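You operate a simulated robot arm through the tools that you are given. There is no shell and no other tool. Be economical: measure what you need, move in short steps, check, and stop when the job is done.

The job below is to be done with a simulated robot arm. You get a single attempt, and the scene is never put back.

JOB
Take the white corked butt and leave it in the fr tagtray. Take the trap cup and put it on top of the yellow pack. Put the large hook weight on the small bench top away on the top of the measuring bench. Fetch the yellow club tag and set it on the epoxy bench top. Take the mixing stick and put it on the green rubber mat. Take the tall grey cup and leave it on the front of the belt table. Put the red club tag on the low shelf of the belt table. The order is free. Set down upright: large hook weight, tall grey cup.

The check looks at the end state, three seconds after you hand in, the way a careful person would. Anything else that was tipped, shoved, dropped, spilled or broken makes it a failure.

ROBOT AND FRAMES
A 7-joint arm with a three-finger gripper on a trunk, on a base that drives. Base frame: it is fixed to the floor where the robot stands at the start and does not move with it; the origin is under the middle of the robot, x ahead of it, y to its left, z up. Readings come in mm, degrees, newtons and seconds.
With the tool pointing down near the work surface it reaches from about 100 to 840 mm from the robot's upright axis, wherever it stands. Its first joint turns from -166.0 to 166.0 degrees. Places, roughly: epoxy bench top [-1700, 2900, 900]; front of the belt table (12x60 cm) [-3620, 2940, 900]; green rubber mat (18x54 cm) [-1520, 6220, 940]; large hook weight [-1000, 0, 1000]; low shelf of the belt table [-3800, 2800, 200]; mixing stick (2x2x14 cm) [-2000, 2700, 1000]; red club tag [-3500, 1500, 1000]; tagtray (20x31 cm) [-1520, 680, 920]; tall grey cup (8x8x17 cm) [-3500, 2200, 900]; top of the measuring bench [-3700, 5800, 900]; trap cup (7x7x7 cm) [600, 1200, 900]; white corked butt (3x3x33 cm) [500, 0, 700]; yellow club tag [-1500, 750, 1000]; yellow pack [-4000, 2250, 1000]. Payload 2.94 kg.
Tool frame: the origin (TCP) lies between the finger pads and is the grasp point; the fingertips stand 30 mm ahead of it; z points along the fingers, y is the line along which they close. The gripper opens to 132 mm. The gripper's body begins 107 mm behind the TCP.
Orientation is that of the tool frame in the base frame, as a unit quaternion [w, x, y, z]. With the fingers straight down and closing along the base's y, the tool's x points along the base's -x, its y along +y and its z along -z.

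CONTROLS
- The arm moves only by the tool nudge_tool. Its argument "plan" is a list of rows, each a list of 7 numbers: the shift along the tool's x, y, z in units of 150 mm (1.0 is 150 mm), then the turn, a rotation vector about the tool's x, y, z in units of 180 degrees (1.0 is 180 degrees), then the closure in counts, from 0 (fully open) to 255 (shut). In form: [[dx, dy, dz, ax, ay, az, grip], ...]. A call has 1 to 8 rows; each row is the pose to reach, as a shift and turn from the pose commanded when the call began, along the tool's axes at that moment. A call with a number of a shift or a turn outside -1 to 1 is refused whole. Each row takes 0.2 s and may step no farther than 50 mm and 8.6 degrees from the row before; otherwise, or with a gripper value out of range, the whole call is refused. Where a pose cannot be reached the arm comes as near as it can. A force on the tool above 40 N (or 10 N above the force at the start of the call, whichever is more), or a blocked arm, ends the call early, and 0.2 s more pass. Each finger halts on what it meets, pressing with about 37 N; the grip force reading is that of the motor and also rises with nothing between the fingers. The clock runs only during rows and for 0.2 s after the last one: add rows that repeat a pose to give the fingers time. It gives the time, the measured TCP pose, the force on the tool (base axes), the opening and the grip force at its end, in the units of the frame above (readings bear some noise), with the torque about the TCP (base axes, N m) and any sound that the robot's microphone picked up.
- Cameras (640 x 400 px; columns grow to the right, rows downward): "scene" is now at [5.1, 145.8, 1722.2]; the picture's right is [-0.78, -0.63, 0.00], its down [-0.59, 0.72, -0.36] and it looks along [0.23, -0.28, -0.93] (base axes); focal length 214 px, centre (320, 200). "wrist" rides on the gripper at [72, 3, -144] in the tool frame; the picture's right is [-0.04, 1.00, 0.00], its down [-0.88, -0.04, -0.48] and it looks along [-0.48, -0.02, 0.88] (tool axes); focal length 256 px, centre (320, 200). There is no depth. A picture from a camera that has moved, and an enlarged one, comes with that camera's place and axes in the base frame and with its lens.
- camera(camera): a new picture of that camera. No time passes.
- lift_body(by): slides the trunk up (or, below 0, down) by that many mm; the arm and the scene camera ride with it, the base frame stays. It gives what a move gives, with no picture.
- drive_base(legs): drives the robot by 1 to 6 legs, each [ahead, left, turn to the left] in mm, mm and degrees, along the robot's own axes; the way and the turn of a leg run together, so that a leg with both is an arc; at most 1500 mm and 180 degrees a leg. The arm and the cameras ride along, it lands a little off, and it stops where it bumps. It gives what a move gives.
- aim_head(pan, tilt): turns the head with the scene camera to pan (to the left, within 143 degrees either way) and tilt (down, from -29 to 69), counted from straight ahead of the robot. It gives what a move gives.
- close_up(camera, box): a new picture of the part [left, top, right, bottom] of that camera's present view, enlarged. No time passes.
- hand_in(): hands the job in; it is judged then, once.

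Go step by step. Nothing tells you exact positions but the pictures and the camera data: compare them with the known pose of the tool, close in by small moves and look again before you grip or let go. The budget is 207 turns and 180 pictures, counting those below and the enlarged ones. Unless the task says otherwise, let go and move clear before handing in.

The tools are called after ">>>" by a JSON object that holds its "fn" and its "kwargs". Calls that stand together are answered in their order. nudge_tool: Moves the arm, as the interface text tells. Its arguments: {"type":"object","properties":{"plan":{"type":"array"}},"required":["plan"]} The other tools are called the same way: lift_body (by) slides the trunk up or down; drive_base (legs) drives the base; aim_head (pan, tilt) turns the head that bears the scene camera; camera (camera) takes a picture; close_up (camera, box) takes an enlarged picture of a part of a camera's view; hand_in () hands the job in.

At the start:

```text
time: 0.0
ee_pos: [230.9, 439.9, 1186.2]
tcp_rot: [0.001, 0.0, 1.0, 0.0]
ft_force: [-0.6, 0.0, -0.9]
wrist_torque: [-0.06, 0.06, -0.02]
width: 131.8
grip_force: 0.0
trunk travel left (down, up): [-250.0, 290.0]
robot x, y, heading: [-3.5, 1.7, 0.4]
head pan, tilt: [-51.1, 68.8]
```

scene: 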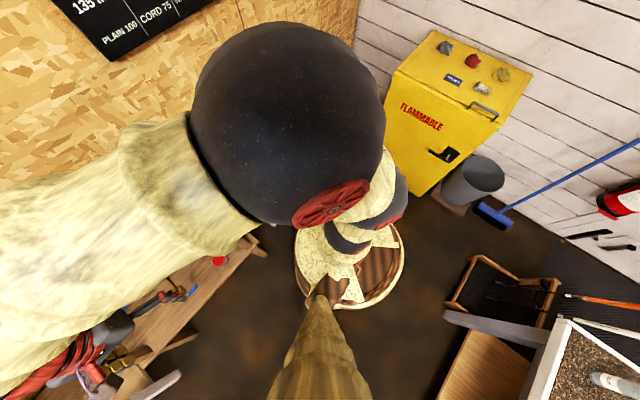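
wrist: 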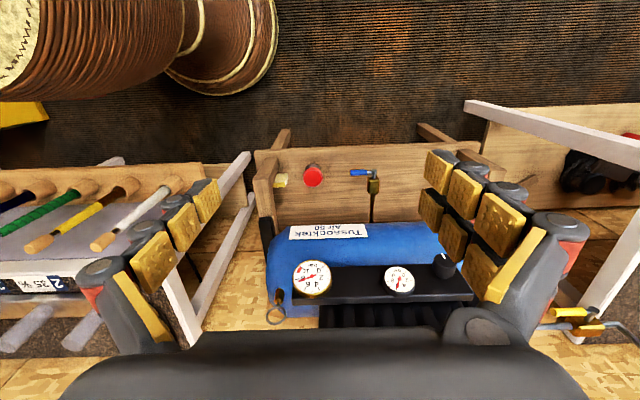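

I see the arm in front of the scene camera and a workshop around; the rack of corked butts is on the left-front of the wrist view. I look around first.

>>> {"fn": "aim_head", "kwargs": {"pan": 0, "tilt": 45}}

>>> {"fn": "camera", "kwargs": {"camera": "scene"}}

>>> {"fn": "aim_head", "kwargs": {"pan": 60, "tilt": 35}}

>>> {"fn": "camera", "kwargs": {"camera": "scene"}}

>>> {"fn": "aim_head", "kwargs": {"pan": 140, "tilt": 25}}

>>> {"fn": "camera", "kwargs": {"camera": "scene"}}

```text
time: 1.2
ee_pos: [231.1, 440.0, 1186.7]
tcp_rot: [0.0, 0.0, 1.0, 0.0]
ft_force: [-0.6, -0.2, -0.2]
wrist_torque: [-0.01, 0.0, -0.02]
width: 132.0
grip_force: 0.1
trunk travel left (down, up): [-250.0, 290.0]
robot x, y, heading: [-1.2, -0.5, -0.0]
head pan, tilt: [0.0, 45.0]
```

```text
177 pictures are left
camera scene: at [51.3, 189.2, 1751.0], right [0.0, -1.0, 0.0], down [-0.71, 0.0, -0.71], along [0.71, 0.0, -0.71], focal length 214 px, centre (320, 200)
```

scene: 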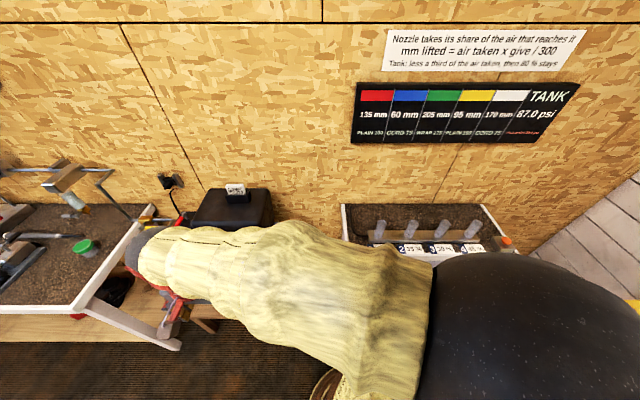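

```text
time: 2.5
ee_pos: [231.2, 440.0, 1185.9]
tcp_rot: [0.001, 0.001, 1.0, 0.0]
ft_force: [1.3, -0.3, -0.7]
wrist_torque: [-0.02, 0.01, 0.03]
width: 131.7
grip_force: 0.1
trunk travel left (down, up): [-250.0, 290.0]
robot x, y, heading: [1.2, 1.2, 0.0]
head pan, tilt: [60.0, 35.0]
```

```text
176 pictures are left
camera scene: at [14.1, 265.5, 1765.9], right [0.87, -0.5, 0.0], down [-0.29, -0.5, -0.82], along [0.41, 0.71, -0.57], focal length 214 px, centre (320, 200)
```

scene: 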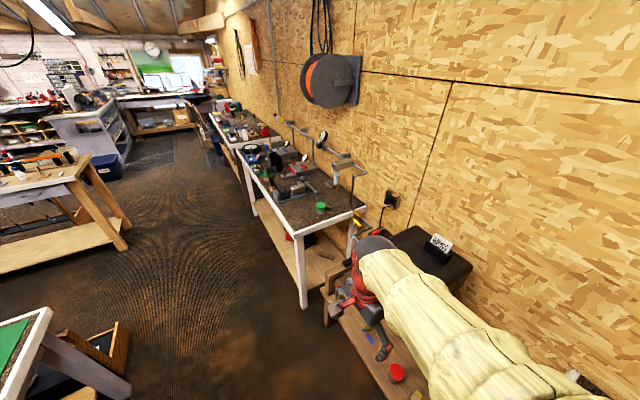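

```text
time: 4.0
ee_pos: [232.1, 440.4, 1186.6]
tcp_rot: [0.0, 0.0, 1.0, 0.0]
ft_force: [0.6, -0.9, -0.3]
wrist_torque: [0.01, 0.02, 0.0]
width: 132.2
grip_force: 0.0
trunk travel left (down, up): [-250.0, 290.0]
robot x, y, heading: [-0.5, 1.8, 0.1]
head pan, tilt: [140.0, 25.0]
```

```text
175 pictures are left
camera scene: at [-100.6, 248.6, 1781.6], right [0.64, 0.77, 0.0], down [0.32, -0.27, -0.91], along [-0.69, 0.58, -0.42], focal length 214 px, centre (320, 200)
```

scene: 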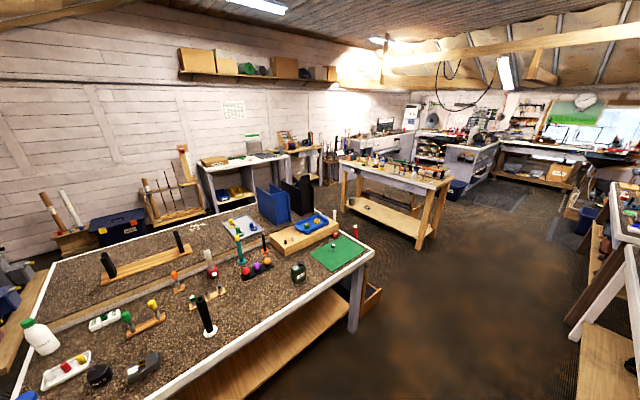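

The butts lie in a rack to the front-right, with the white one nearest me. I shift the arm right to get the wrist camera over it.

>>> {"fn": "nudge_tool", "kwargs": {"plan": [[0, -0.33, 0, 0, 0, 0, 0], [0, -0.66, 0, 0, 0, 0, 0], [0, -1, 0, 0, 0, 0, 0]]}}

>>> {"fn": "nudge_tool", "kwargs": {"plan": [[0, -0.33, 0, 0, 0, 0, 0], [0, -0.66, 0, 0, 0, 0, 0], [0, -1, 0, 0, 0, 0, 0]]}}

>>> {"fn": "camera", "kwargs": {"camera": "wrist"}}

>>> {"fn": "aim_head", "kwargs": {"pan": 0, "tilt": 60}}

>>> {"fn": "camera", "kwargs": {"camera": "scene"}}

```text
refused: row 3 steps farther than a row can; nothing moved
```

```text
refused: row 3 steps farther than a row can; nothing moved
```

```text
174 pictures are left
camera wrist: at [160.5, 444.6, 1330.4], right [0.04, 1.0, 0.0], down [0.88, -0.04, 0.48], along [0.48, -0.02, -0.88], focal length 256 px, centre (320, 200)
```

wrist: 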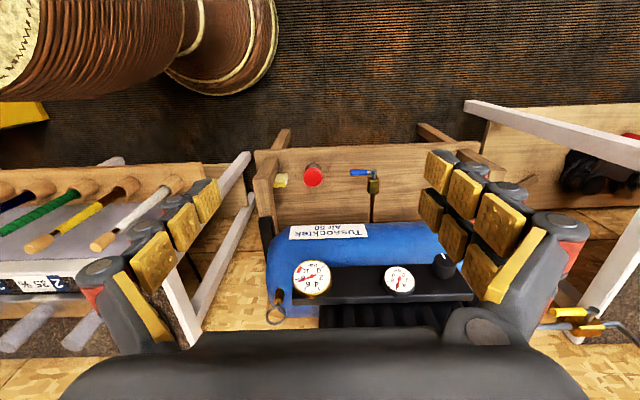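

```text
time: 6.2
ee_pos: [231.2, 441.1, 1187.4]
tcp_rot: [0.001, 0.001, 1.0, 0.0]
ft_force: [0.2, -0.2, -0.3]
wrist_torque: [-0.01, -0.02, 0.0]
width: 131.9
grip_force: 0.0
trunk travel left (down, up): [-250.0, 290.0]
robot x, y, heading: [1.2, 0.4, 0.0]
head pan, tilt: [0.0, 60.0]
```

```text
173 pictures are left
camera scene: at [36.6, 189.3, 1731.6], right [0.0, -1.0, 0.0], down [-0.87, 0.0, -0.5], along [0.5, 0.0, -0.87], focal length 214 px, centre (320, 200)
```

scene: 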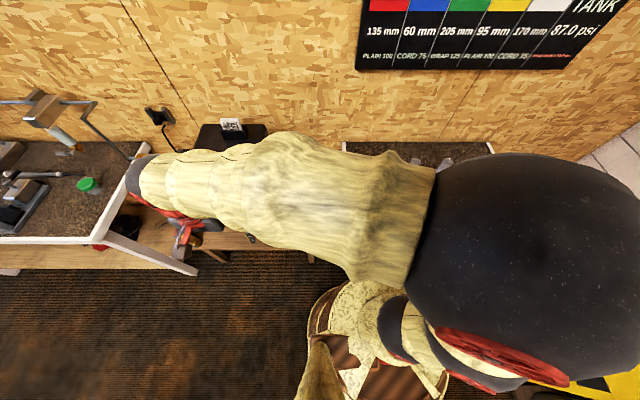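

>>> {"fn": "nudge_tool", "kwargs": {"plan": [[0, -0.33, 0, 0, 0, 0, 0], [0, -0.66, 0, 0, 0, 0, 0], [0, -0.99, 0, 0, 0, 0, 0]]}}

>>> {"fn": "nudge_tool", "kwargs": {"plan": [[0, -0.33, 0, 0, 0, 0, 0], [0, -0.66, 0, 0, 0, 0, 0], [0, -0.99, 0, 0, 0, 0, 0]]}}

>>> {"fn": "camera", "kwargs": {"camera": "wrist"}}

```text
time: 7.0
ee_pos: [229.5, 291.3, 1186.3]
tcp_rot: [0.0, 0.001, 1.0, 0.0]
ft_force: [0.1, -1.2, -0.1]
wrist_torque: [-0.02, 0.0, -0.01]
width: 132.3
grip_force: 0.1
trunk travel left (down, up): [-250.0, 290.0]
robot x, y, heading: [0.2, 1.5, -0.0]
head pan, tilt: [0.0, 60.0]
```

```text
time: 7.8
ee_pos: [228.4, 141.5, 1183.5]
tcp_rot: [0.0, 0.001, 1.0, 0.0]
ft_force: [-0.1, 1.2, 0.0]
wrist_torque: [-0.04, 0.04, 0.02]
width: 131.9
grip_force: 0.1
trunk travel left (down, up): [-250.0, 290.0]
robot x, y, heading: [1.0, -1.2, -0.0]
head pan, tilt: [0.0, 60.0]
```

```text
172 pictures are left
camera wrist: at [158.2, 145.7, 1327.7], right [0.04, 1.0, 0.0], down [0.88, -0.04, 0.48], along [0.48, -0.02, -0.88], focal length 256 px, centre (320, 200)
```

wrist: 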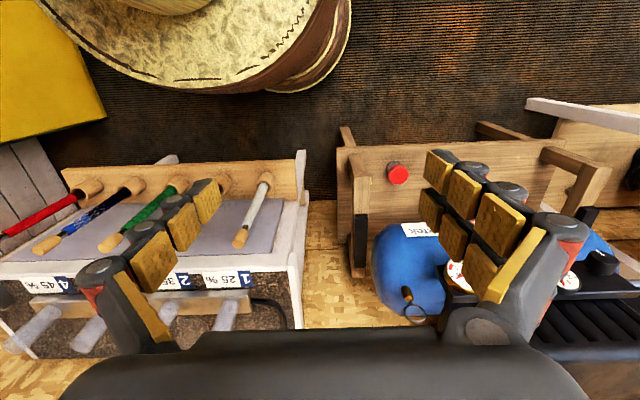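

White butt seems to stand nearly vertical around (500,-45), top near z 890. I move the open gripper towards it, staying high.

>>> {"fn": "nudge_tool", "kwargs": {"plan": [[-0.2, -0.2, 0, 0, 0, 0, 0], [-0.4, -0.4, 0, 0, 0, 0, 0], [-0.6, -0.6, 0, 0, 0, 0, 0], [-0.8, -0.8, 0, 0, 0, 0, 0], [-1, -1, 0, 0, 0, 0, 0]]}}

>>> {"fn": "camera", "kwargs": {"camera": "wrist"}}

```text
time: 9.1
ee_pos: [382.6, -4.8, 1184.1]
tcp_rot: [0.0, -0.001, 1.0, 0.0]
ft_force: [-0.3, -0.1, -0.2]
wrist_torque: [0.01, 0.01, 0.0]
width: 131.8
grip_force: 0.2
trunk travel left (down, up): [-250.0, 290.0]
robot x, y, heading: [-0.6, -0.9, 0.0]
head pan, tilt: [0.0, 60.0]
```

```text
171 pictures are left
camera wrist: at [312.1, -1.1, 1328.8], right [0.04, 1.0, 0.0], down [0.88, -0.04, 0.48], along [0.47, -0.02, -0.88], focal length 256 px, centre (320, 200)
```

wrist: 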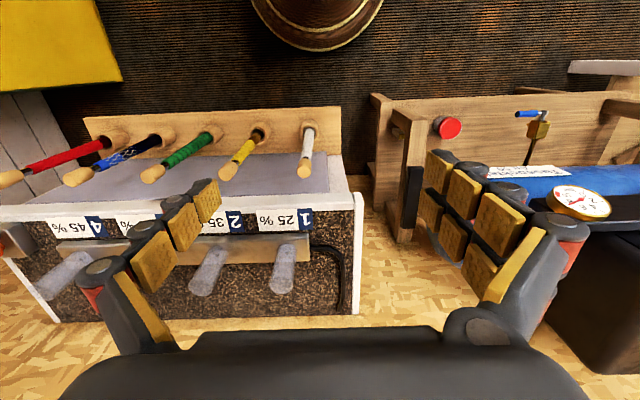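

The white butt stands upright with its top at about (476,-36,913). I centre over it and descend partway.

>>> {"fn": "nudge_tool", "kwargs": {"plan": [[-0.3, -0.1, 0, 0, 0, 0, 60], [-0.61, -0.21, 0, 0, 0, 0, 60], [-0.61, -0.21, 0.33, 0, 0, 0, 60], [-0.61, -0.21, 0.66, 0, 0, 0, 60], [-0.61, -0.21, 0.99, 0, 0, 0, 60]]}}

>>> {"fn": "camera", "kwargs": {"camera": "wrist"}}

```text
time: 10.2
ee_pos: [473.9, -37.0, 1036.9]
tcp_rot: [0.0, 0.0, 1.0, 0.0]
ft_force: [0.7, -0.3, 0.7]
wrist_torque: [0.01, 0.02, -0.03]
width: 101.1
grip_force: 0.0
trunk travel left (down, up): [-250.0, 290.0]
robot x, y, heading: [-2.4, -0.1, 0.1]
head pan, tilt: [0.0, 60.0]
```

```text
170 pictures are left
camera wrist: at [404.2, -32.8, 1181.5], right [0.04, 1.0, 0.0], down [0.88, -0.04, 0.48], along [0.48, -0.02, -0.88], focal length 256 px, centre (320, 200)
```

wrist: 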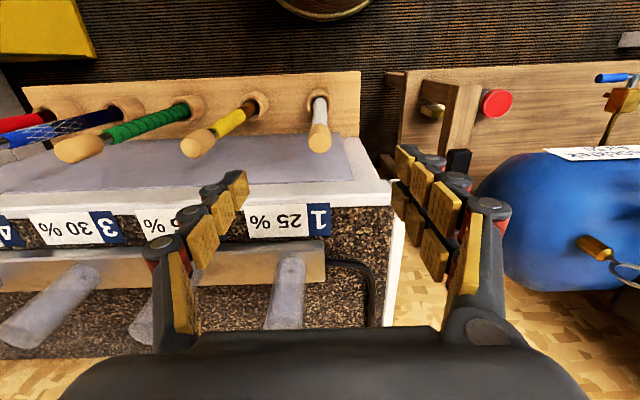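

>>> {"fn": "nudge_tool", "kwargs": {"plan": [[0, 0, 0.2, 0, 0, 0, 60], [0, 0, 0.4, 0, 0, 0, 60], [0, 0, 0.6, 0, 0, 0, 60], [0, 0, 0.8, 0, 0, 0, 60], [0, 0, 1, 0, 0, 0, 60]]}}

>>> {"fn": "camera", "kwargs": {"camera": "wrist"}}

```text
time: 11.4
ee_pos: [470.7, -39.8, 887.1]
tcp_rot: [0.0, 0.0, 1.0, 0.0]
ft_force: [-0.4, -0.2, -0.1]
wrist_torque: [-0.01, 0.01, 0.02]
width: 101.0
grip_force: 0.0
trunk travel left (down, up): [-250.0, 290.0]
robot x, y, heading: [3.0, 2.4, 0.2]
head pan, tilt: [0.0, 60.0]
```

```text
169 pictures are left
camera wrist: at [399.9, -36.2, 1030.5], right [0.04, 1.0, 0.0], down [0.88, -0.04, 0.48], along [0.48, -0.02, -0.88], focal length 256 px, centre (320, 200)
```

wrist: 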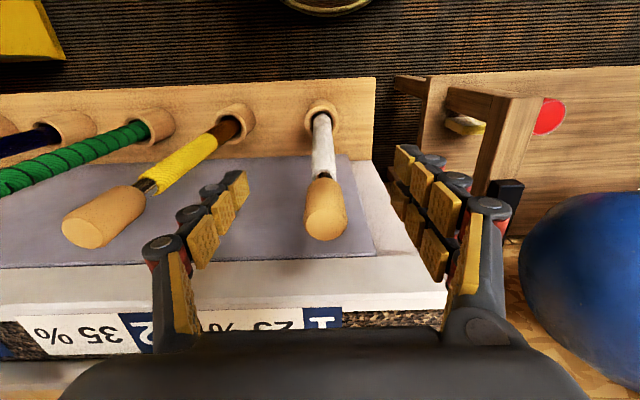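

>>> {"fn": "nudge_tool", "kwargs": {"plan": [[-0.06, 0.02, 0.13, 0, 0, 0, 60], [-0.06, 0.02, 0.27, 0, 0, 0, 60]]}}

>>> {"fn": "camera", "kwargs": {"camera": "wrist"}}

```text
time: 12.1
ee_pos: [480.8, -36.5, 846.4]
tcp_rot: [0.0, -0.001, 1.0, 0.0]
ft_force: [0.1, -1.1, -1.3]
wrist_torque: [-0.03, 0.01, 0.02]
width: 100.8
grip_force: 0.0
trunk travel left (down, up): [-250.0, 290.0]
robot x, y, heading: [1.3, -2.7, 0.2]
head pan, tilt: [0.0, 60.0]
```

```text
168 pictures are left
camera wrist: at [409.3, -31.9, 989.2], right [0.04, 1.0, 0.0], down [0.88, -0.04, 0.48], along [0.47, -0.02, -0.88], focal length 256 px, centre (320, 200)
```

wrist: 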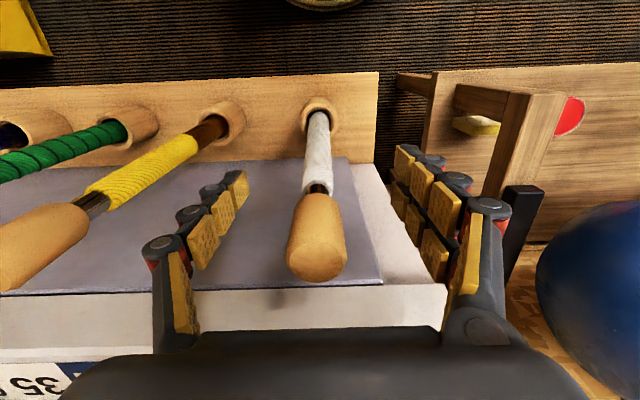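

The cork lies centred between the fingers; I close on it.

>>> {"fn": "nudge_tool", "kwargs": {"plan": [[0, 0, 0, 0, 0, 0, 255], [0, 0, 0, 0, 0, 0, 255], [0, 0, 0, 0, 0, 0, 255], [0, 0, 0, 0, 0, 0, 255], [0, 0, 0, 0, 0, 0, 255], [0, 0, 0, 0, 0, 0, 255]]}}

>>> {"fn": "nudge_tool", "kwargs": {"plan": [[0, 0, -0.1, 0, 0, 0, 255], [0, 0, -0.2, 0, 0, 0, 255], [0, 0, -0.3, 0, 0, 0, 255]]}}

>>> {"fn": "camera", "kwargs": {"camera": "wrist"}}

```text
time: 13.4
ee_pos: [479.3, -36.6, 845.6]
tcp_rot: [0.0, 0.0, 1.0, 0.0]
ft_force: [0.2, -0.2, -0.2]
wrist_torque: [-0.08, 0.01, -0.01]
width: 22.4
grip_force: 19.1
trunk travel left (down, up): [-250.0, 290.0]
robot x, y, heading: [-3.1, 2.6, -0.1]
head pan, tilt: [0.0, 60.0]
```

```text
time: 14.2
ee_pos: [480.3, -35.4, 890.1]
tcp_rot: [-0.001, -0.001, 1.0, 0.0]
ft_force: [-0.5, 0.4, -1.6]
wrist_torque: [-0.01, -0.01, -0.02]
width: 21.9
grip_force: 36.8
trunk travel left (down, up): [-250.0, 290.0]
robot x, y, heading: [-1.5, -2.3, -0.2]
head pan, tilt: [0.0, 60.0]
```

```text
167 pictures are left
camera wrist: at [409.9, -32.1, 1035.7], right [0.04, 1.0, 0.0], down [0.88, -0.04, 0.47], along [0.47, -0.02, -0.88], focal length 256 px, centre (320, 200)
```

wrist: 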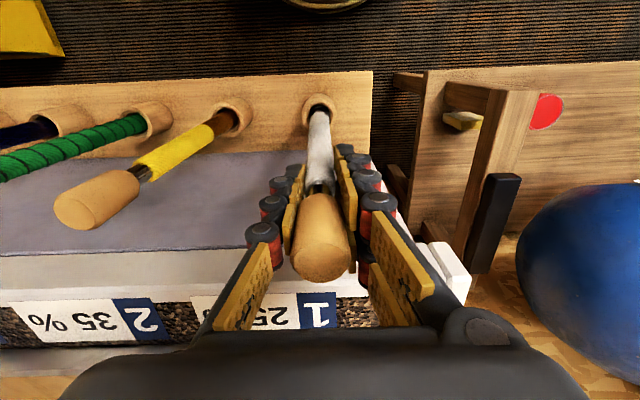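

Gripped and rising. I lift it clear and look at the bench behind me for the tagtray.

>>> {"fn": "nudge_tool", "kwargs": {"plan": [[0, 0, -0.3, 0, 0, 0, 255], [0, 0, -0.6, 0, 0, 0, 255], [0, 0, -0.9, 0, 0, 0, 255]]}}

>>> {"fn": "nudge_tool", "kwargs": {"plan": [[0.3, 0, -0.3, 0, 0, 0, 255], [0.6, 0, -0.45, 0, 0, 0, 255], [0.9, 0, -0.5, 0, 0, 0, 255]]}}

>>> {"fn": "camera", "kwargs": {"camera": "wrist"}}

>>> {"fn": "aim_head", "kwargs": {"pan": 143, "tilt": 35}}

>>> {"fn": "camera", "kwargs": {"camera": "scene"}}

>>> {"fn": "aim_head", "kwargs": {"pan": -143, "tilt": 40}}

>>> {"fn": "camera", "kwargs": {"camera": "scene"}}

```text
time: 15.1
ee_pos: [478.1, -35.9, 1028.9]
tcp_rot: [-0.001, 0.0, 1.0, 0.001]
ft_force: [-0.1, -0.6, -2.2]
wrist_torque: [-0.02, -0.01, 0.04]
width: 21.6
grip_force: 37.0
trunk travel left (down, up): [-250.0, 290.0]
robot x, y, heading: [0.3, -0.2, -0.2]
head pan, tilt: [0.0, 60.0]
```

```text
refused: row 1 steps farther than a row can; nothing moved
```

```text
166 pictures are left
camera wrist: at [408.7, -31.3, 1172.8], right [0.04, 1.0, 0.0], down [0.88, -0.04, 0.47], along [0.47, -0.02, -0.88], focal length 256 px, centre (320, 200)
```

wrist: 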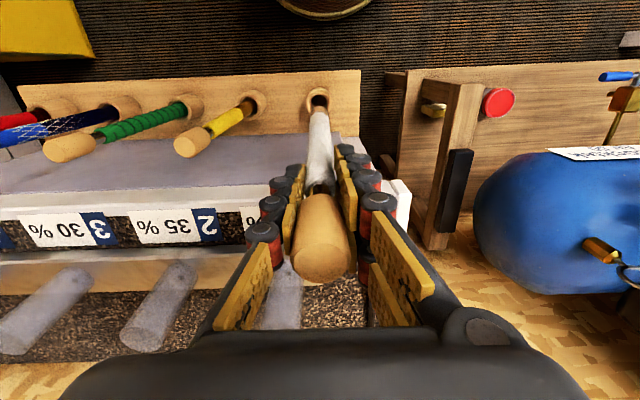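

```text
time: 17.3
ee_pos: [478.7, -35.0, 1028.2]
tcp_rot: [0.0, 0.0, 1.0, 0.0]
ft_force: [-0.5, 0.7, -1.3]
wrist_torque: [0.0, 0.01, -0.01]
width: 21.8
grip_force: 37.5
trunk travel left (down, up): [-250.0, 290.0]
robot x, y, heading: [1.9, 0.8, -0.0]
head pan, tilt: [143.0, 35.0]
```

```text
165 pictures are left
camera scene: at [-100.1, 242.0, 1765.9], right [0.6, 0.8, 0.0], down [0.46, -0.35, -0.82], along [-0.65, 0.49, -0.57], focal length 214 px, centre (320, 200)
```

scene: 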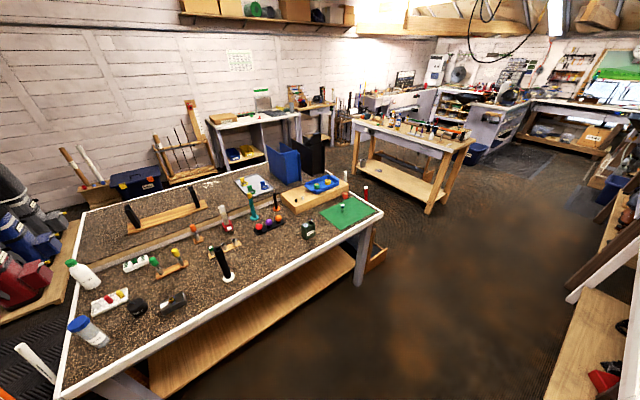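

```text
time: 21.2
ee_pos: [479.3, -35.9, 1028.5]
tcp_rot: [0.0, -0.001, 1.0, 0.0]
ft_force: [0.6, 0.2, -1.3]
wrist_torque: [0.01, 0.01, 0.0]
width: 21.8
grip_force: 36.6
trunk travel left (down, up): [-250.0, 290.0]
robot x, y, heading: [-0.0, -0.0, 0.2]
head pan, tilt: [-143.0, 40.0]
```

```text
164 pictures are left
camera scene: at [-97.6, 137.8, 1758.4], right [-0.6, 0.8, 0.0], down [0.51, 0.39, -0.77], along [-0.61, -0.46, -0.64], focal length 214 px, centre (320, 200)
```

scene: 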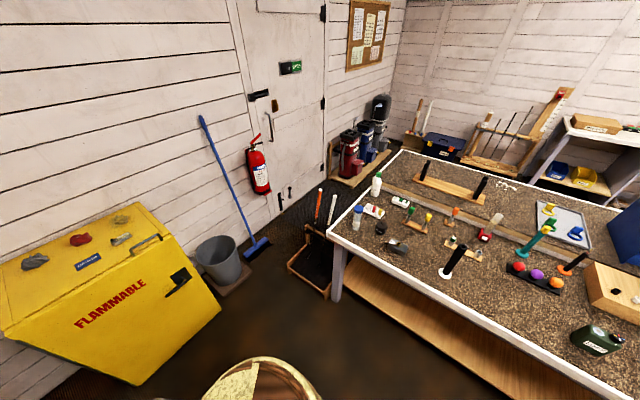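

>>> {"fn": "close_up", "kwargs": {"camera": "scene", "box": [500, 170, 640, 260]}}

>>> {"fn": "close_up", "kwargs": {"camera": "scene", "box": [350, 170, 530, 290]}}

```text
4.44 times, centred on (570, 215) of scene
camera zoom: at [-97.6, 137.8, 1758.4], right [-0.6, 0.8, 0.0], down [0.51, 0.39, -0.77], along [-0.61, -0.46, -0.64], focal length 953 px, centre (-791, 133)
```

zoom: 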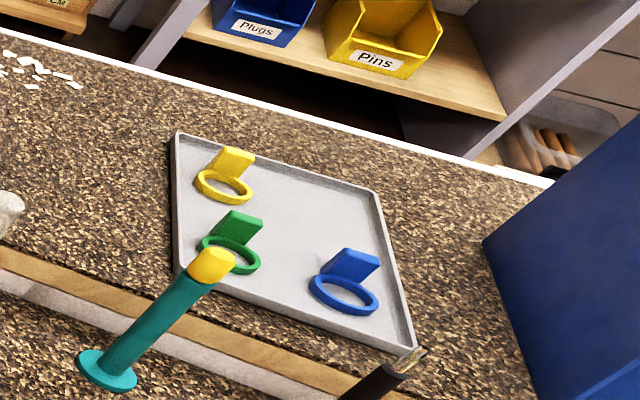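

```text
3.33 times, centred on (440, 230) of scene
camera zoom: at [-97.6, 137.8, 1758.4], right [-0.6, 0.8, 0.0], down [0.51, 0.39, -0.77], along [-0.61, -0.46, -0.64], focal length 715 px, centre (-80, 100)
```

zoom: 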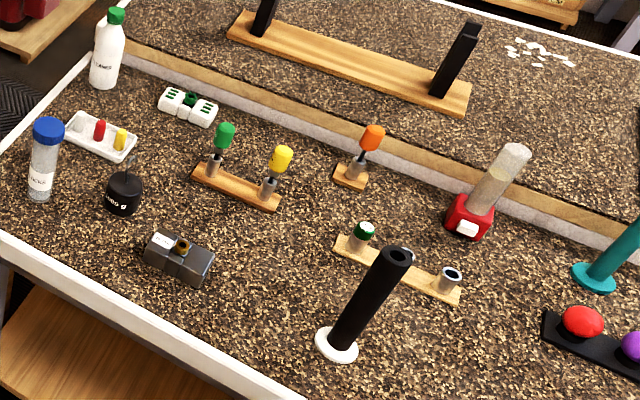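

The tray (x −1730…−1420, y 610…815) holds three tags, so the butt must lie down between them; a vertical coaxial grasp cannot do that. I put the butt back in its socket to regrasp it with the tool horizontal.

>>> {"fn": "nudge_tool", "kwargs": {"plan": [[0, 0, 0.2, 0, 0, 0, 255], [0, 0, 0.4, 0, 0, 0, 255], [0, 0, 0.5, 0, 0, 0, 255], [0, 0, 0.6, 0, 0, 0, 255], [0, 0, 0.7, 0, 0, 0, 255], [0, 0, 0.8, 0, 0, 0, 255], [0, 0, 0.9, 0, 0, 0, 255]]}}

>>> {"fn": "camera", "kwargs": {"camera": "wrist"}}

```text
time: 22.8
ee_pos: [481.6, -35.5, 891.1]
tcp_rot: [0.0, 0.001, 1.0, 0.0]
ft_force: [-0.7, -0.2, -0.2]
wrist_torque: [0.02, 0.01, 0.01]
width: 22.0
grip_force: 36.9
trunk travel left (down, up): [-250.0, 290.0]
robot x, y, heading: [-0.8, -1.0, -0.2]
head pan, tilt: [-143.0, 40.0]
```

```text
161 pictures are left
camera wrist: at [411.3, -31.5, 1036.1], right [0.04, 1.0, 0.0], down [0.88, -0.04, 0.48], along [0.48, -0.02, -0.88], focal length 256 px, centre (320, 200)
```

wrist: 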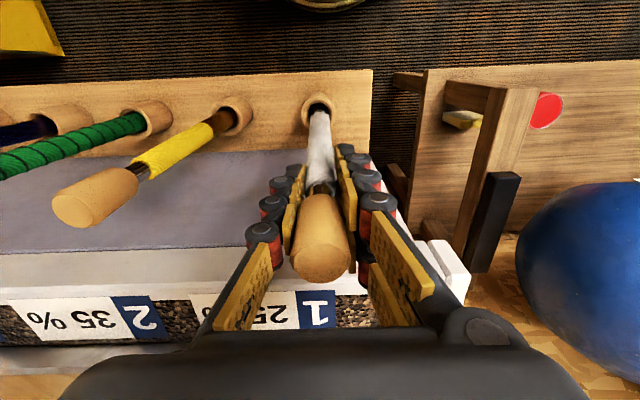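

>>> {"fn": "nudge_tool", "kwargs": {"plan": [[0, 0, 0.1, 0, 0, 0, 255], [0, 0, 0.2, 0, 0, 0, 255], [0, 0, 0.29, 0, 0, 0, 255], [0, 0, 0.29, 0, 0, 0, 120], [0, 0, 0.29, 0, 0, 0, 80], [0, 0, 0.29, 0, 0, 0, 60], [0, 0, 0.29, 0, 0, 0, 60], [0, 0, 0.29, 0, 0, 0, 60]]}}

>>> {"fn": "nudge_tool", "kwargs": {"plan": [[0, 0, -0.2, 0, 0, 0, 60], [0, 0, -0.4, 0, 0, 0, 60], [0, 0, -0.7, 0, 0, 0, 60], [0, 0, -1, 0, 0, 0, 60]]}}

>>> {"fn": "camera", "kwargs": {"camera": "wrist"}}

```text
time: 24.6
ee_pos: [482.1, -36.1, 849.0]
tcp_rot: [0.0, -0.001, 1.0, 0.0]
ft_force: [-0.7, 0.2, -0.8]
wrist_torque: [0.03, 0.0, 0.02]
width: 100.2
grip_force: 0.0
trunk travel left (down, up): [-250.0, 290.0]
robot x, y, heading: [0.6, 1.2, -0.1]
head pan, tilt: [-143.0, 40.0]
```

```text
time: 25.6
ee_pos: [479.8, -34.6, 1001.3]
tcp_rot: [-0.001, -0.001, 1.0, 0.0]
ft_force: [-1.2, 0.5, -0.5]
wrist_torque: [-0.02, -0.04, 0.0]
width: 101.3
grip_force: 0.0
trunk travel left (down, up): [-250.0, 290.0]
robot x, y, heading: [0.5, -0.1, 0.1]
head pan, tilt: [-143.0, 40.0]
```

```text
160 pictures are left
camera wrist: at [409.8, -31.0, 1144.7], right [0.04, 1.0, 0.0], down [0.88, -0.04, 0.47], along [0.47, -0.02, -0.88], focal length 256 px, centre (320, 200)
```

wrist: 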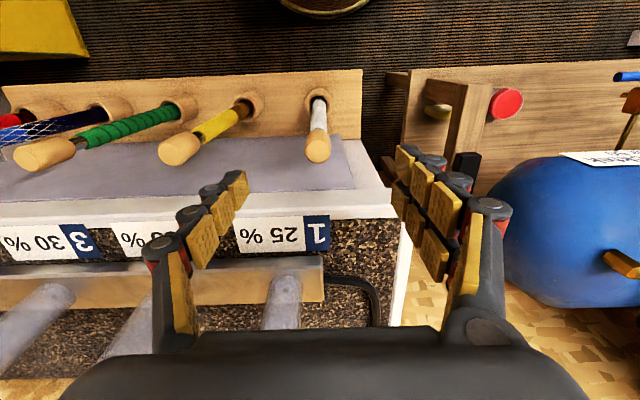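

The butt sits firmly back. I back up and pitch the tool forward to horizontal.

>>> {"fn": "drive_base", "kwargs": {"legs": [[-220, 0, 0]]}}

>>> {"fn": "nudge_tool", "kwargs": {"plan": [[0, 0, 0, 0, -0.047, 0, 60], [0, 0, 0, 0, -0.094, 0, 60], [0, 0, 0, 0, -0.141, 0, 60], [0, 0, 0, 0, -0.188, 0, 60], [0, 0, 0, 0, -0.235, 0, 60], [0, 0, 0, 0, -0.25, 0, 60]]}}

>>> {"fn": "nudge_tool", "kwargs": {"plan": [[0, 0, 0, 0, -0.047, 0, 60], [0, 0, 0, 0, -0.094, 0, 60], [0, 0, 0, 0, -0.141, 0, 60], [0, 0, 0, 0, -0.188, 0, 60], [0, 0, 0, 0, -0.235, 0, 60], [0, 0, 0, 0, -0.25, 0, 60]]}}

>>> {"fn": "camera", "kwargs": {"camera": "wrist"}}

```text
time: 27.3
ee_pos: [263.2, -36.2, 999.7]
tcp_rot: [0.0, 0.002, 1.0, 0.0]
ft_force: [0.0, 0.0, -0.3]
wrist_torque: [0.03, -0.05, -0.01]
width: 101.0
grip_force: 0.1
trunk travel left (down, up): [-250.0, 290.0]
robot x, y, heading: [-218.9, 1.3, -0.4]
head pan, tilt: [-143.0, 40.0]
```

```text
time: 28.7
ee_pos: [262.2, -34.0, 1002.6]
tcp_rot: [0.372, 0.0, 0.928, 0.002]
ft_force: [-1.6, -0.7, 3.3]
wrist_torque: [0.01, 0.01, 0.01]
width: 101.3
grip_force: 0.1
trunk travel left (down, up): [-250.0, 290.0]
robot x, y, heading: [-216.1, 4.4, -0.3]
head pan, tilt: [-143.0, 40.0]
```

```text
time: 30.1
ee_pos: [275.4, -52.4, 1045.8]
tcp_rot: [0.695, 0.024, 0.718, 0.026]
ft_force: [0.9, -0.3, 0.8]
wrist_torque: [0.0, 0.0, 0.0]
width: 100.9
grip_force: 0.0
out of reach, approached as far as the arm can: row 1, 2, 3, 4, 5, 6
trunk travel left (down, up): [-250.0, 290.0]
robot x, y, heading: [-216.1, -0.6, -0.2]
head pan, tilt: [-143.0, 40.0]
```

```text
159 pictures are left
camera wrist: at [132.2, -44.0, 977.9], right [0.0, 0.99, 0.11], down [-0.45, -0.1, 0.89], along [0.9, -0.05, 0.44], focal length 256 px, centre (320, 200)
```

wrist: 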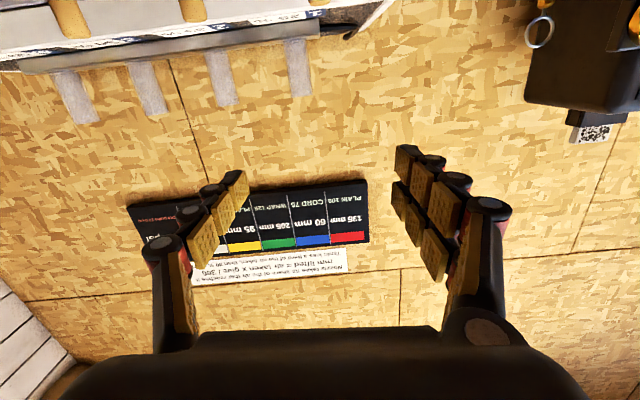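

>>> {"fn": "nudge_tool", "kwargs": {"plan": [[0, 0, 0.3, 0, 0, 0, 60], [0, 0, 0.5, 0, 0, 0, 60], [0, 0, 0.5, 0, 0, 0, 60]]}}

>>> {"fn": "aim_head", "kwargs": {"pan": 30, "tilt": 50}}

>>> {"fn": "camera", "kwargs": {"camera": "scene"}}

```text
time: 30.9
ee_pos: [350.1, -65.9, 1044.2]
tcp_rot: [0.693, 0.02, 0.719, 0.032]
ft_force: [0.6, -0.7, 0.6]
wrist_torque: [0.01, 0.0, 0.0]
width: 101.0
grip_force: 0.1
out of reach, approached as far as the arm can: row 1, 2, 3
trunk travel left (down, up): [-250.0, 290.0]
robot x, y, heading: [-216.9, 0.3, 0.0]
head pan, tilt: [-143.0, 40.0]
```

```text
time: 33.5
ee_pos: [349.3, -64.9, 1043.5]
tcp_rot: [0.694, 0.021, 0.719, 0.03]
ft_force: [0.4, 0.6, -0.2]
wrist_torque: [0.02, 0.01, 0.01]
width: 101.0
grip_force: 0.1
trunk travel left (down, up): [-250.0, 290.0]
robot x, y, heading: [-220.5, -0.6, 0.0]
head pan, tilt: [30.0, 50.0]
```

```text
158 pictures are left
camera scene: at [-179.5, 227.8, 1744.2], right [0.5, -0.87, 0.0], down [-0.67, -0.38, -0.64], along [0.56, 0.32, -0.77], focal length 214 px, centre (320, 200)
```

scene: 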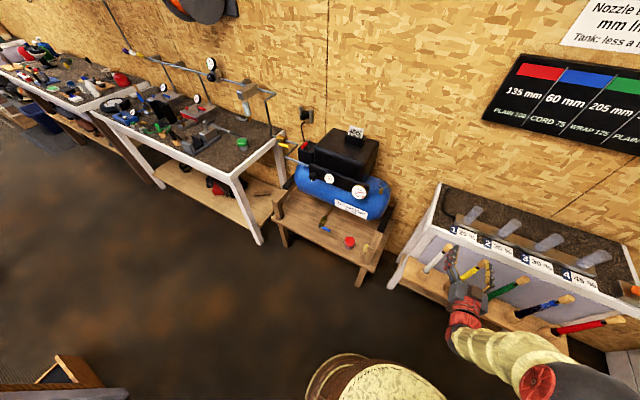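

>>> {"fn": "nudge_tool", "kwargs": {"plan": [[0, 0, 0, 0, 0.045, 0, 60], [0, 0, 0, 0, 0.09, 0, 60], [0, 0, 0, 0, 0.11, 0, 60], [0, 0, 0, 0, 0.11, 0, 60]]}}

```text
time: 34.5
ee_pos: [349.2, -64.8, 1043.7]
tcp_rot: [0.56, 0.02, 0.828, 0.03]
ft_force: [-0.8, 0.2, 0.8]
wrist_torque: [-0.01, -0.01, -0.01]
width: 101.0
grip_force: 0.0
trunk travel left (down, up): [-250.0, 290.0]
robot x, y, heading: [-218.5, 0.1, -0.3]
head pan, tilt: [30.0, 50.0]
```

>>> {"fn": "nudge_tool", "kwargs": {"plan": [[0, 0.19, 0, 0, 0, -0.025, 60], [0, 0.19, 0, 0, 0, -0.025, 60]]}}

>>> {"fn": "lift_body", "kwargs": {"by": -250}}

>>> {"fn": "camera", "kwargs": {"camera": "wrist"}}

>>> {"fn": "camera", "kwargs": {"camera": "scene"}}

```text
time: 35.1
ee_pos: [349.5, -38.0, 1045.3]
tcp_rot: [0.56, -0.016, 0.828, 0.009]
ft_force: [-0.8, 0.8, 0.4]
wrist_torque: [-0.02, -0.01, -0.03]
width: 100.9
grip_force: 0.1
trunk travel left (down, up): [-250.0, 290.0]
robot x, y, heading: [-216.6, 1.2, -0.3]
head pan, tilt: [30.0, 50.0]
```

```text
time: 37.7
ee_pos: [349.5, -37.5, 796.1]
tcp_rot: [0.561, -0.016, 0.828, 0.009]
ft_force: [0.4, -0.2, -0.1]
wrist_torque: [-0.01, -0.05, 0.02]
width: 101.1
grip_force: 0.1
trunk travel left (down, up): [0.0, 540.0]
robot x, y, heading: [-220.2, 2.4, -0.2]
head pan, tilt: [30.0, 50.0]
```

```text
157 pictures are left
camera wrist: at [191.2, -40.6, 781.1], right [-0.02, 1.0, 0.04], down [-0.12, -0.04, 0.99], along [0.99, 0.02, 0.12], focal length 256 px, centre (320, 200)
```

wrist: 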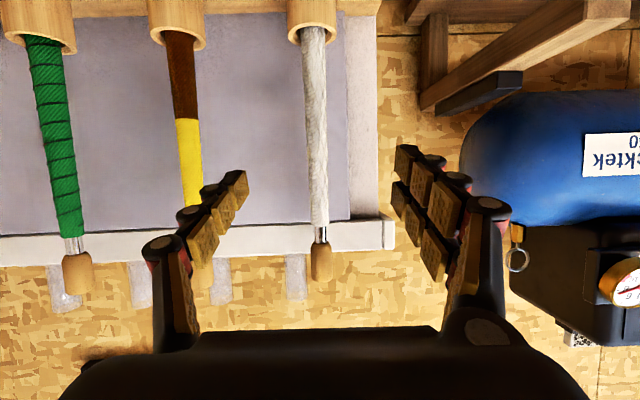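

```text
156 pictures are left
camera scene: at [-179.6, 227.8, 1494.3], right [0.5, -0.87, 0.0], down [-0.67, -0.38, -0.64], along [0.56, 0.32, -0.77], focal length 214 px, centre (320, 200)
```

scene: 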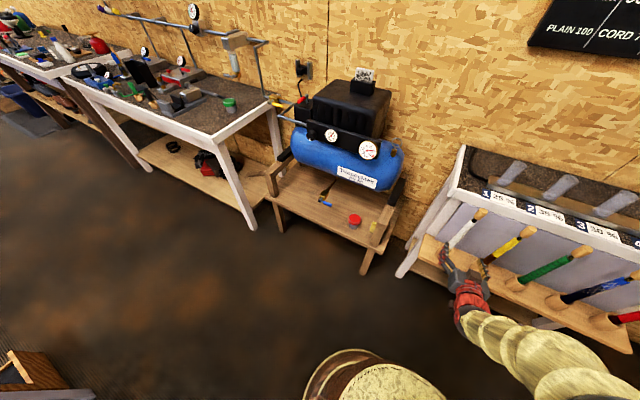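

The white rod is right ahead in line with the fingers. I advance along the tool axis and close.

>>> {"fn": "nudge_tool", "kwargs": {"plan": [[0, 0, 0.3, 0, 0, 0, 60], [-0.01, 0, 0.6, 0, 0, 0, 60], [-0.02, 0, 0.8, 0, 0, 0, 60], [-0.025, 0, 0.95, 0, 0, 0, 60]]}}

>>> {"fn": "camera", "kwargs": {"camera": "wrist"}}

```text
time: 38.7
ee_pos: [482.0, -49.6, 743.6]
tcp_rot: [0.56, -0.025, 0.828, 0.014]
ft_force: [-0.9, 0.1, 0.0]
wrist_torque: [0.0, 0.0, 0.02]
width: 101.1
grip_force: 0.1
out of reach, approached as far as the arm can: row 1, 2, 3, 4
trunk travel left (down, up): [0.0, 540.0]
robot x, y, heading: [-223.4, 1.4, 0.0]
head pan, tilt: [30.0, 50.0]
```

```text
155 pictures are left
camera wrist: at [323.7, -53.5, 729.4], right [-0.04, 1.0, 0.04], down [-0.11, -0.04, 0.99], along [0.99, 0.04, 0.12], focal length 256 px, centre (320, 200)
```

wrist: 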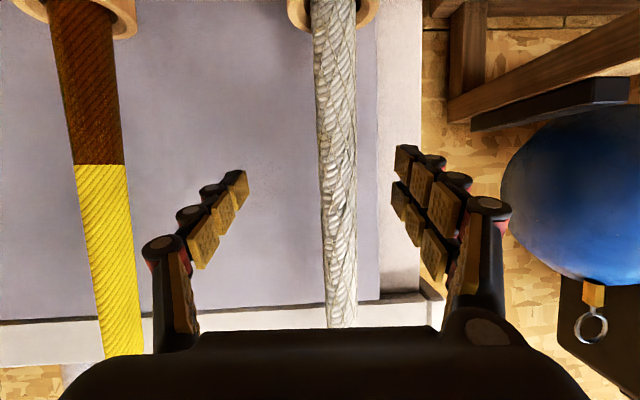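

>>> {"fn": "nudge_tool", "kwargs": {"plan": [[0, 0.07, 0, 0, 0, 0, 60], [0, 0.07, 0, 0, 0, 0, 60]]}}

>>> {"fn": "camera", "kwargs": {"camera": "wrist"}}

```text
time: 39.3
ee_pos: [482.3, -41.7, 745.1]
tcp_rot: [0.56, -0.02, 0.828, 0.014]
ft_force: [-0.1, -0.3, -0.5]
wrist_torque: [0.01, -0.02, 0.0]
width: 101.0
grip_force: 0.0
trunk travel left (down, up): [0.0, 540.0]
robot x, y, heading: [-216.8, -1.7, -0.2]
head pan, tilt: [30.0, 50.0]
```

```text
154 pictures are left
camera wrist: at [323.2, -45.4, 730.7], right [-0.03, 1.0, 0.04], down [-0.11, -0.04, 0.99], along [0.99, 0.03, 0.11], focal length 256 px, centre (320, 200)
```

wrist: 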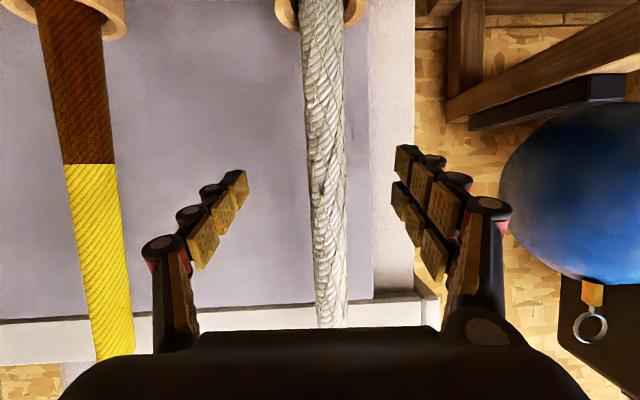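

>>> {"fn": "nudge_tool", "kwargs": {"plan": [[0, 0.03, 0, 0, 0, 0, 255], [0, 0.03, 0, 0, 0, 0, 255], [0, 0.03, 0, 0, 0, 0, 255], [0, 0.03, 0, 0, 0, 0, 255], [0, 0.03, 0, 0, 0, 0, 255], [0, 0.03, 0, 0, 0, 0, 255]]}}

>>> {"fn": "lift_body", "kwargs": {"by": 120}}

>>> {"fn": "camera", "kwargs": {"camera": "wrist"}}

>>> {"fn": "camera", "kwargs": {"camera": "scene"}}

```text
time: 40.7
ee_pos: [481.6, -37.2, 747.1]
tcp_rot: [0.561, -0.02, 0.828, 0.015]
ft_force: [0.3, 0.5, 0.5]
wrist_torque: [0.18, 0.0, 0.02]
width: 20.5
grip_force: 18.6
out of reach, approached as far as the arm can: row 1, 2
trunk travel left (down, up): [0.0, 540.0]
robot x, y, heading: [-215.9, 2.9, -0.1]
head pan, tilt: [30.0, 50.0]
```

```text
time: 42.2
ee_pos: [479.8, -37.3, 865.7]
tcp_rot: [0.56, -0.02, 0.828, 0.015]
ft_force: [-0.1, 0.1, -2.4]
wrist_torque: [-0.03, -0.01, 0.0]
width: 19.7
grip_force: 36.9
trunk travel left (down, up): [-120.0, 420.0]
robot x, y, heading: [-217.5, 0.7, -0.3]
head pan, tilt: [30.0, 50.0]
```

```text
153 pictures are left
camera wrist: at [321.6, -41.0, 852.1], right [-0.03, 1.0, 0.04], down [-0.11, -0.05, 0.99], along [0.99, 0.03, 0.11], focal length 256 px, centre (320, 200)
```

wrist: 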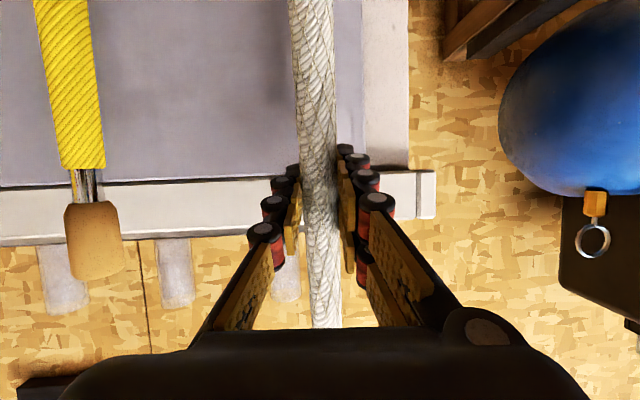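

```text
152 pictures are left
camera scene: at [-179.3, 227.8, 1614.0], right [0.5, -0.87, 0.0], down [-0.67, -0.38, -0.64], along [0.56, 0.32, -0.77], focal length 214 px, centre (320, 200)
```

scene: 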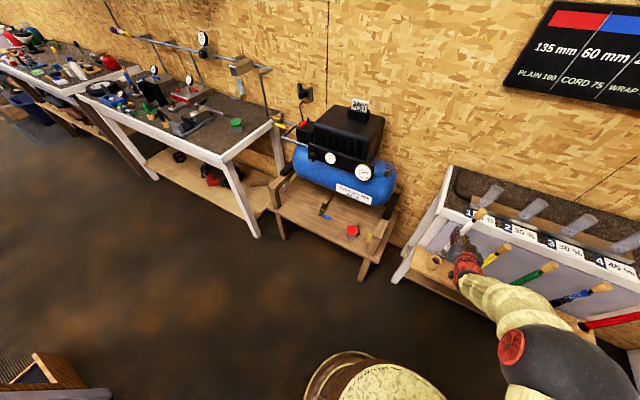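

The butt is out of its socket and firmly held. I raise the trunk and pitch the tool down so the butt becomes horizontal.

>>> {"fn": "lift_body", "kwargs": {"by": 400}}

>>> {"fn": "drive_base", "kwargs": {"legs": [[-80, 0, 0]]}}

>>> {"fn": "nudge_tool", "kwargs": {"plan": [[0, 0, 0, 0, 0.047, 0, 255], [0, 0, 0, 0, 0.094, 0, 255], [0, 0, 0, 0, 0.141, 0, 255], [0, 0, 0, 0, 0.188, 0, 255], [0, 0, 0, 0, 0.235, 0, 255], [0, 0, 0, 0, 0.282, 0, 255], [0, 0, 0, 0, 0.329, 0, 255], [0, 0, 0, 0, 0.376, 0, 255]]}}

>>> {"fn": "nudge_tool", "kwargs": {"plan": [[0, 0, 0, 0, 0.047, 0, 255], [0, 0, 0, 0, 0.094, 0, 255], [0, 0, 0, 0, 0.124, 0, 255]]}}

>>> {"fn": "camera", "kwargs": {"camera": "wrist"}}

>>> {"fn": "aim_head", "kwargs": {"pan": 70, "tilt": 50}}

>>> {"fn": "camera", "kwargs": {"camera": "scene"}}

>>> {"fn": "aim_head", "kwargs": {"pan": 120, "tilt": 50}}

>>> {"fn": "camera", "kwargs": {"camera": "scene"}}

```text
time: 46.0
ee_pos: [479.7, -36.5, 1265.5]
tcp_rot: [0.559, -0.021, 0.829, 0.016]
ft_force: [-0.4, -0.9, -1.3]
wrist_torque: [0.02, -0.01, 0.0]
width: 20.0
grip_force: 37.2
trunk travel left (down, up): [-520.0, 20.0]
robot x, y, heading: [-217.5, -2.5, -0.3]
head pan, tilt: [30.0, 50.0]
```

```text
time: 47.1
ee_pos: [401.5, -34.8, 1266.6]
tcp_rot: [0.56, -0.021, 0.828, 0.015]
ft_force: [-0.3, 0.1, -0.8]
wrist_torque: [0.0, 0.02, 0.0]
width: 20.1
grip_force: 37.4
trunk travel left (down, up): [-520.0, 20.0]
robot x, y, heading: [-295.1, 0.5, -0.2]
head pan, tilt: [30.0, 50.0]
```

```text
time: 48.9
ee_pos: [406.0, -36.3, 1264.0]
tcp_rot: [0.002, -0.026, 1.0, 0.0]
ft_force: [0.6, 0.4, -1.4]
wrist_torque: [-0.04, 0.06, -0.02]
width: 20.2
grip_force: 36.8
out of reach, approached as far as the arm can: row 5
trunk travel left (down, up): [-520.0, 20.0]
robot x, y, heading: [-292.4, -1.2, -0.1]
head pan, tilt: [30.0, 50.0]
```

```text
time: 49.7
ee_pos: [405.9, -36.5, 1265.0]
tcp_rot: [-0.191, -0.026, 0.981, -0.005]
ft_force: [1.4, 0.5, -1.0]
wrist_torque: [0.02, -0.02, 0.02]
width: 19.9
grip_force: 37.2
trunk travel left (down, up): [-520.0, 20.0]
robot x, y, heading: [-295.8, -0.5, 0.0]
head pan, tilt: [30.0, 50.0]
```

```text
151 pictures are left
camera wrist: at [393.6, -32.8, 1425.3], right [-0.01, 1.0, -0.01], down [0.99, 0.01, 0.11], along [0.11, -0.01, -0.99], focal length 256 px, centre (320, 200)
```

wrist: 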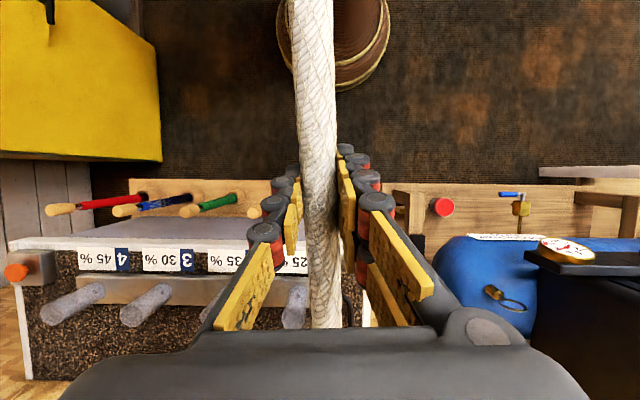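

```text
time: 50.8
ee_pos: [403.6, -35.9, 1265.7]
tcp_rot: [-0.19, -0.026, 0.981, -0.003]
ft_force: [0.3, 0.2, -1.2]
wrist_torque: [0.02, -0.04, -0.01]
width: 20.0
grip_force: 36.3
trunk travel left (down, up): [-520.0, 20.0]
robot x, y, heading: [-294.0, 3.4, -0.1]
head pan, tilt: [70.0, 50.0]
```

```text
150 pictures are left
camera scene: at [-297.3, 262.0, 2014.2], right [0.94, -0.34, 0.0], down [-0.26, -0.72, -0.64], along [0.22, 0.6, -0.77], focal length 214 px, centre (320, 200)
```

scene: 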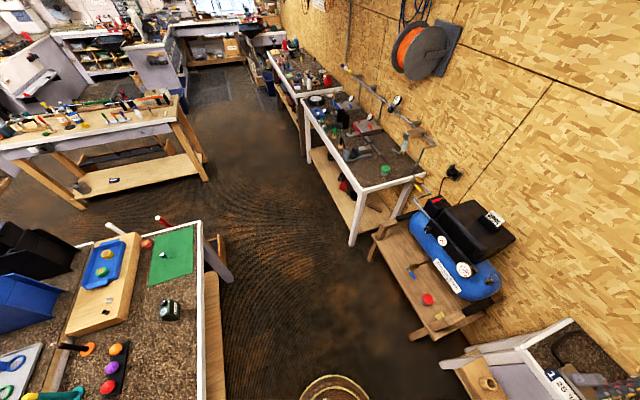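

```text
time: 51.9
ee_pos: [404.3, -36.8, 1265.9]
tcp_rot: [-0.189, -0.025, 0.982, -0.002]
ft_force: [0.2, -0.2, -1.0]
wrist_torque: [-0.03, 0.0, -0.01]
width: 20.2
grip_force: 36.8
trunk travel left (down, up): [-520.0, 20.0]
robot x, y, heading: [-297.8, -0.8, -0.1]
head pan, tilt: [120.0, 50.0]
```

```text
149 pictures are left
camera scene: at [-362.0, 256.5, 2014.2], right [0.87, 0.5, 0.0], down [0.38, -0.66, -0.64], along [-0.32, 0.56, -0.77], focal length 214 px, centre (320, 200)
```

scene: 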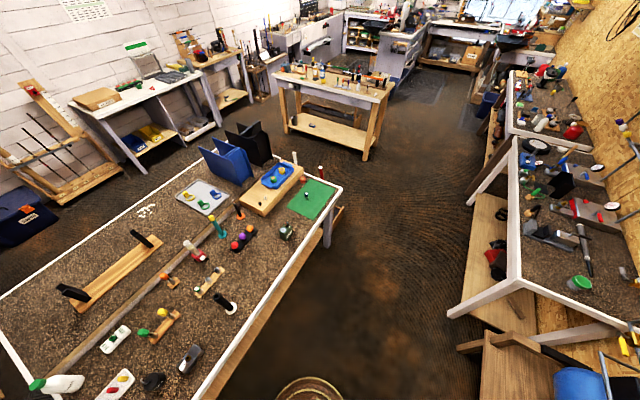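

The lane around the bench is clear, and the far side (x < −1900) is open, so I drive around to behind the bench.

>>> {"fn": "drive_base", "kwargs": {"legs": [[0, 1000, 0], [0, 850, 0], [-1000, 0, 0], [-990, 0, 0]]}}

>>> {"fn": "aim_head", "kwargs": {"pan": -60, "tilt": 50}}

>>> {"fn": "camera", "kwargs": {"camera": "scene"}}

```text
time: 63.5
ee_pos: [23.5, 1828.4, 1266.3]
tcp_rot: [-0.189, -0.036, 0.981, -0.009]
ft_force: [-0.2, 1.6, -1.8]
wrist_torque: [-0.16, -0.13, 0.1]
width: 20.0
grip_force: 36.6
trunk travel left (down, up): [-520.0, 20.0]
robot x, y, heading: [-667.6, 1845.4, 1.3]
head pan, tilt: [120.0, 50.0]
stopped in leg 3: the robot was blocked; the commanded pose is now the measured one
```

```text
time: 66.1
ee_pos: [25.1, 1822.7, 1264.4]
tcp_rot: [-0.192, -0.035, 0.981, -0.006]
ft_force: [-0.4, -0.6, -1.2]
wrist_torque: [0.01, -0.03, -0.01]
width: 20.0
grip_force: 37.1
trunk travel left (down, up): [-520.0, 20.0]
robot x, y, heading: [-675.6, 1846.9, 1.5]
head pan, tilt: [-60.0, 50.0]
```

```text
148 pictures are left
camera scene: at [-665.1, 1968.3, 2014.2], right [-0.85, -0.52, 0.0], down [-0.4, 0.65, -0.64], along [0.34, -0.55, -0.77], focal length 214 px, centre (320, 200)
```

scene: 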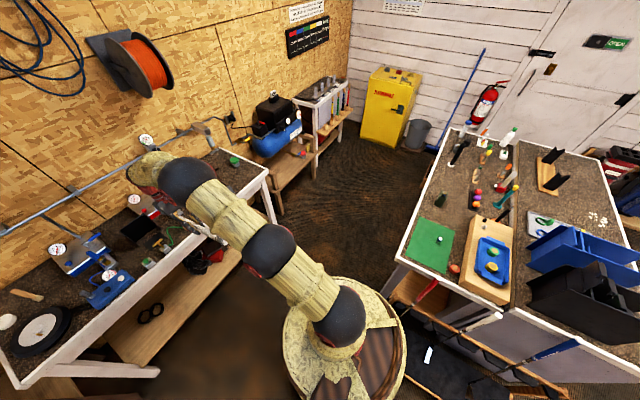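

Blocked at x≈−670. I look at what stands behind/right of the base.

>>> {"fn": "aim_head", "kwargs": {"pan": -130, "tilt": 60}}

>>> {"fn": "camera", "kwargs": {"camera": "scene"}}

>>> {"fn": "aim_head", "kwargs": {"pan": 135, "tilt": 60}}

>>> {"fn": "camera", "kwargs": {"camera": "scene"}}

```text
time: 67.5
ee_pos: [25.8, 1822.7, 1264.2]
tcp_rot: [-0.192, -0.035, 0.981, -0.006]
ft_force: [0.0, 0.6, -1.4]
wrist_torque: [0.02, -0.06, -0.01]
width: 20.1
grip_force: 36.6
trunk travel left (down, up): [-520.0, 20.0]
robot x, y, heading: [-671.5, 1843.2, 1.3]
head pan, tilt: [-130.0, 60.0]
```

```text
147 pictures are left
camera scene: at [-746.9, 1981.9, 2001.7], right [-0.78, 0.62, 0.0], down [0.54, 0.68, -0.5], along [-0.31, -0.39, -0.87], focal length 214 px, centre (320, 200)
```

scene: 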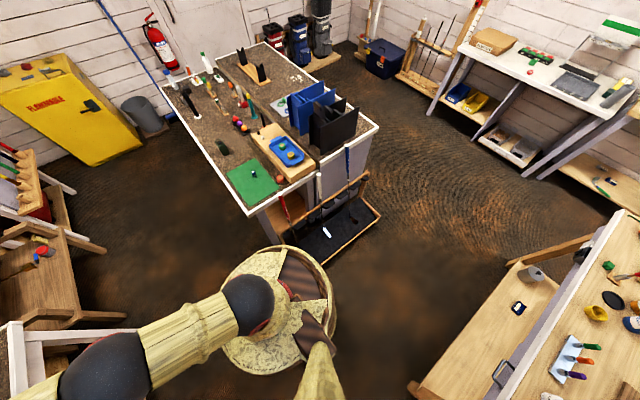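

```text
time: 71.2
ee_pos: [25.2, 1822.1, 1264.1]
tcp_rot: [-0.192, -0.035, 0.981, -0.006]
ft_force: [-0.5, 0.9, -1.2]
wrist_torque: [0.0, -0.06, -0.01]
width: 20.1
grip_force: 36.4
trunk travel left (down, up): [-520.0, 20.0]
robot x, y, heading: [-671.0, 1844.7, 1.5]
head pan, tilt: [135.0, 60.0]
```

```text
146 pictures are left
camera scene: at [-753.6, 2080.0, 2001.6], right [0.69, 0.72, 0.0], down [0.63, -0.6, -0.5], along [-0.36, 0.34, -0.87], focal length 214 px, centre (320, 200)
```

scene: 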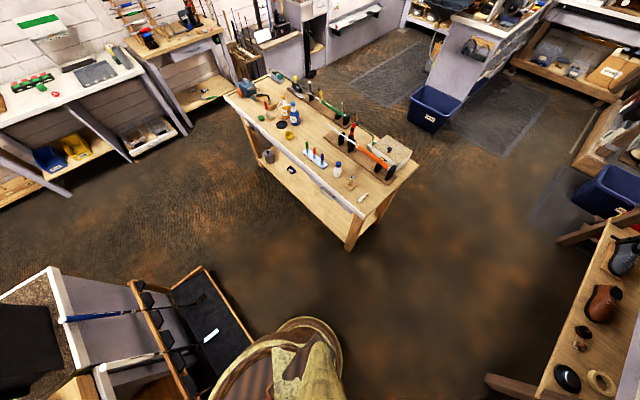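

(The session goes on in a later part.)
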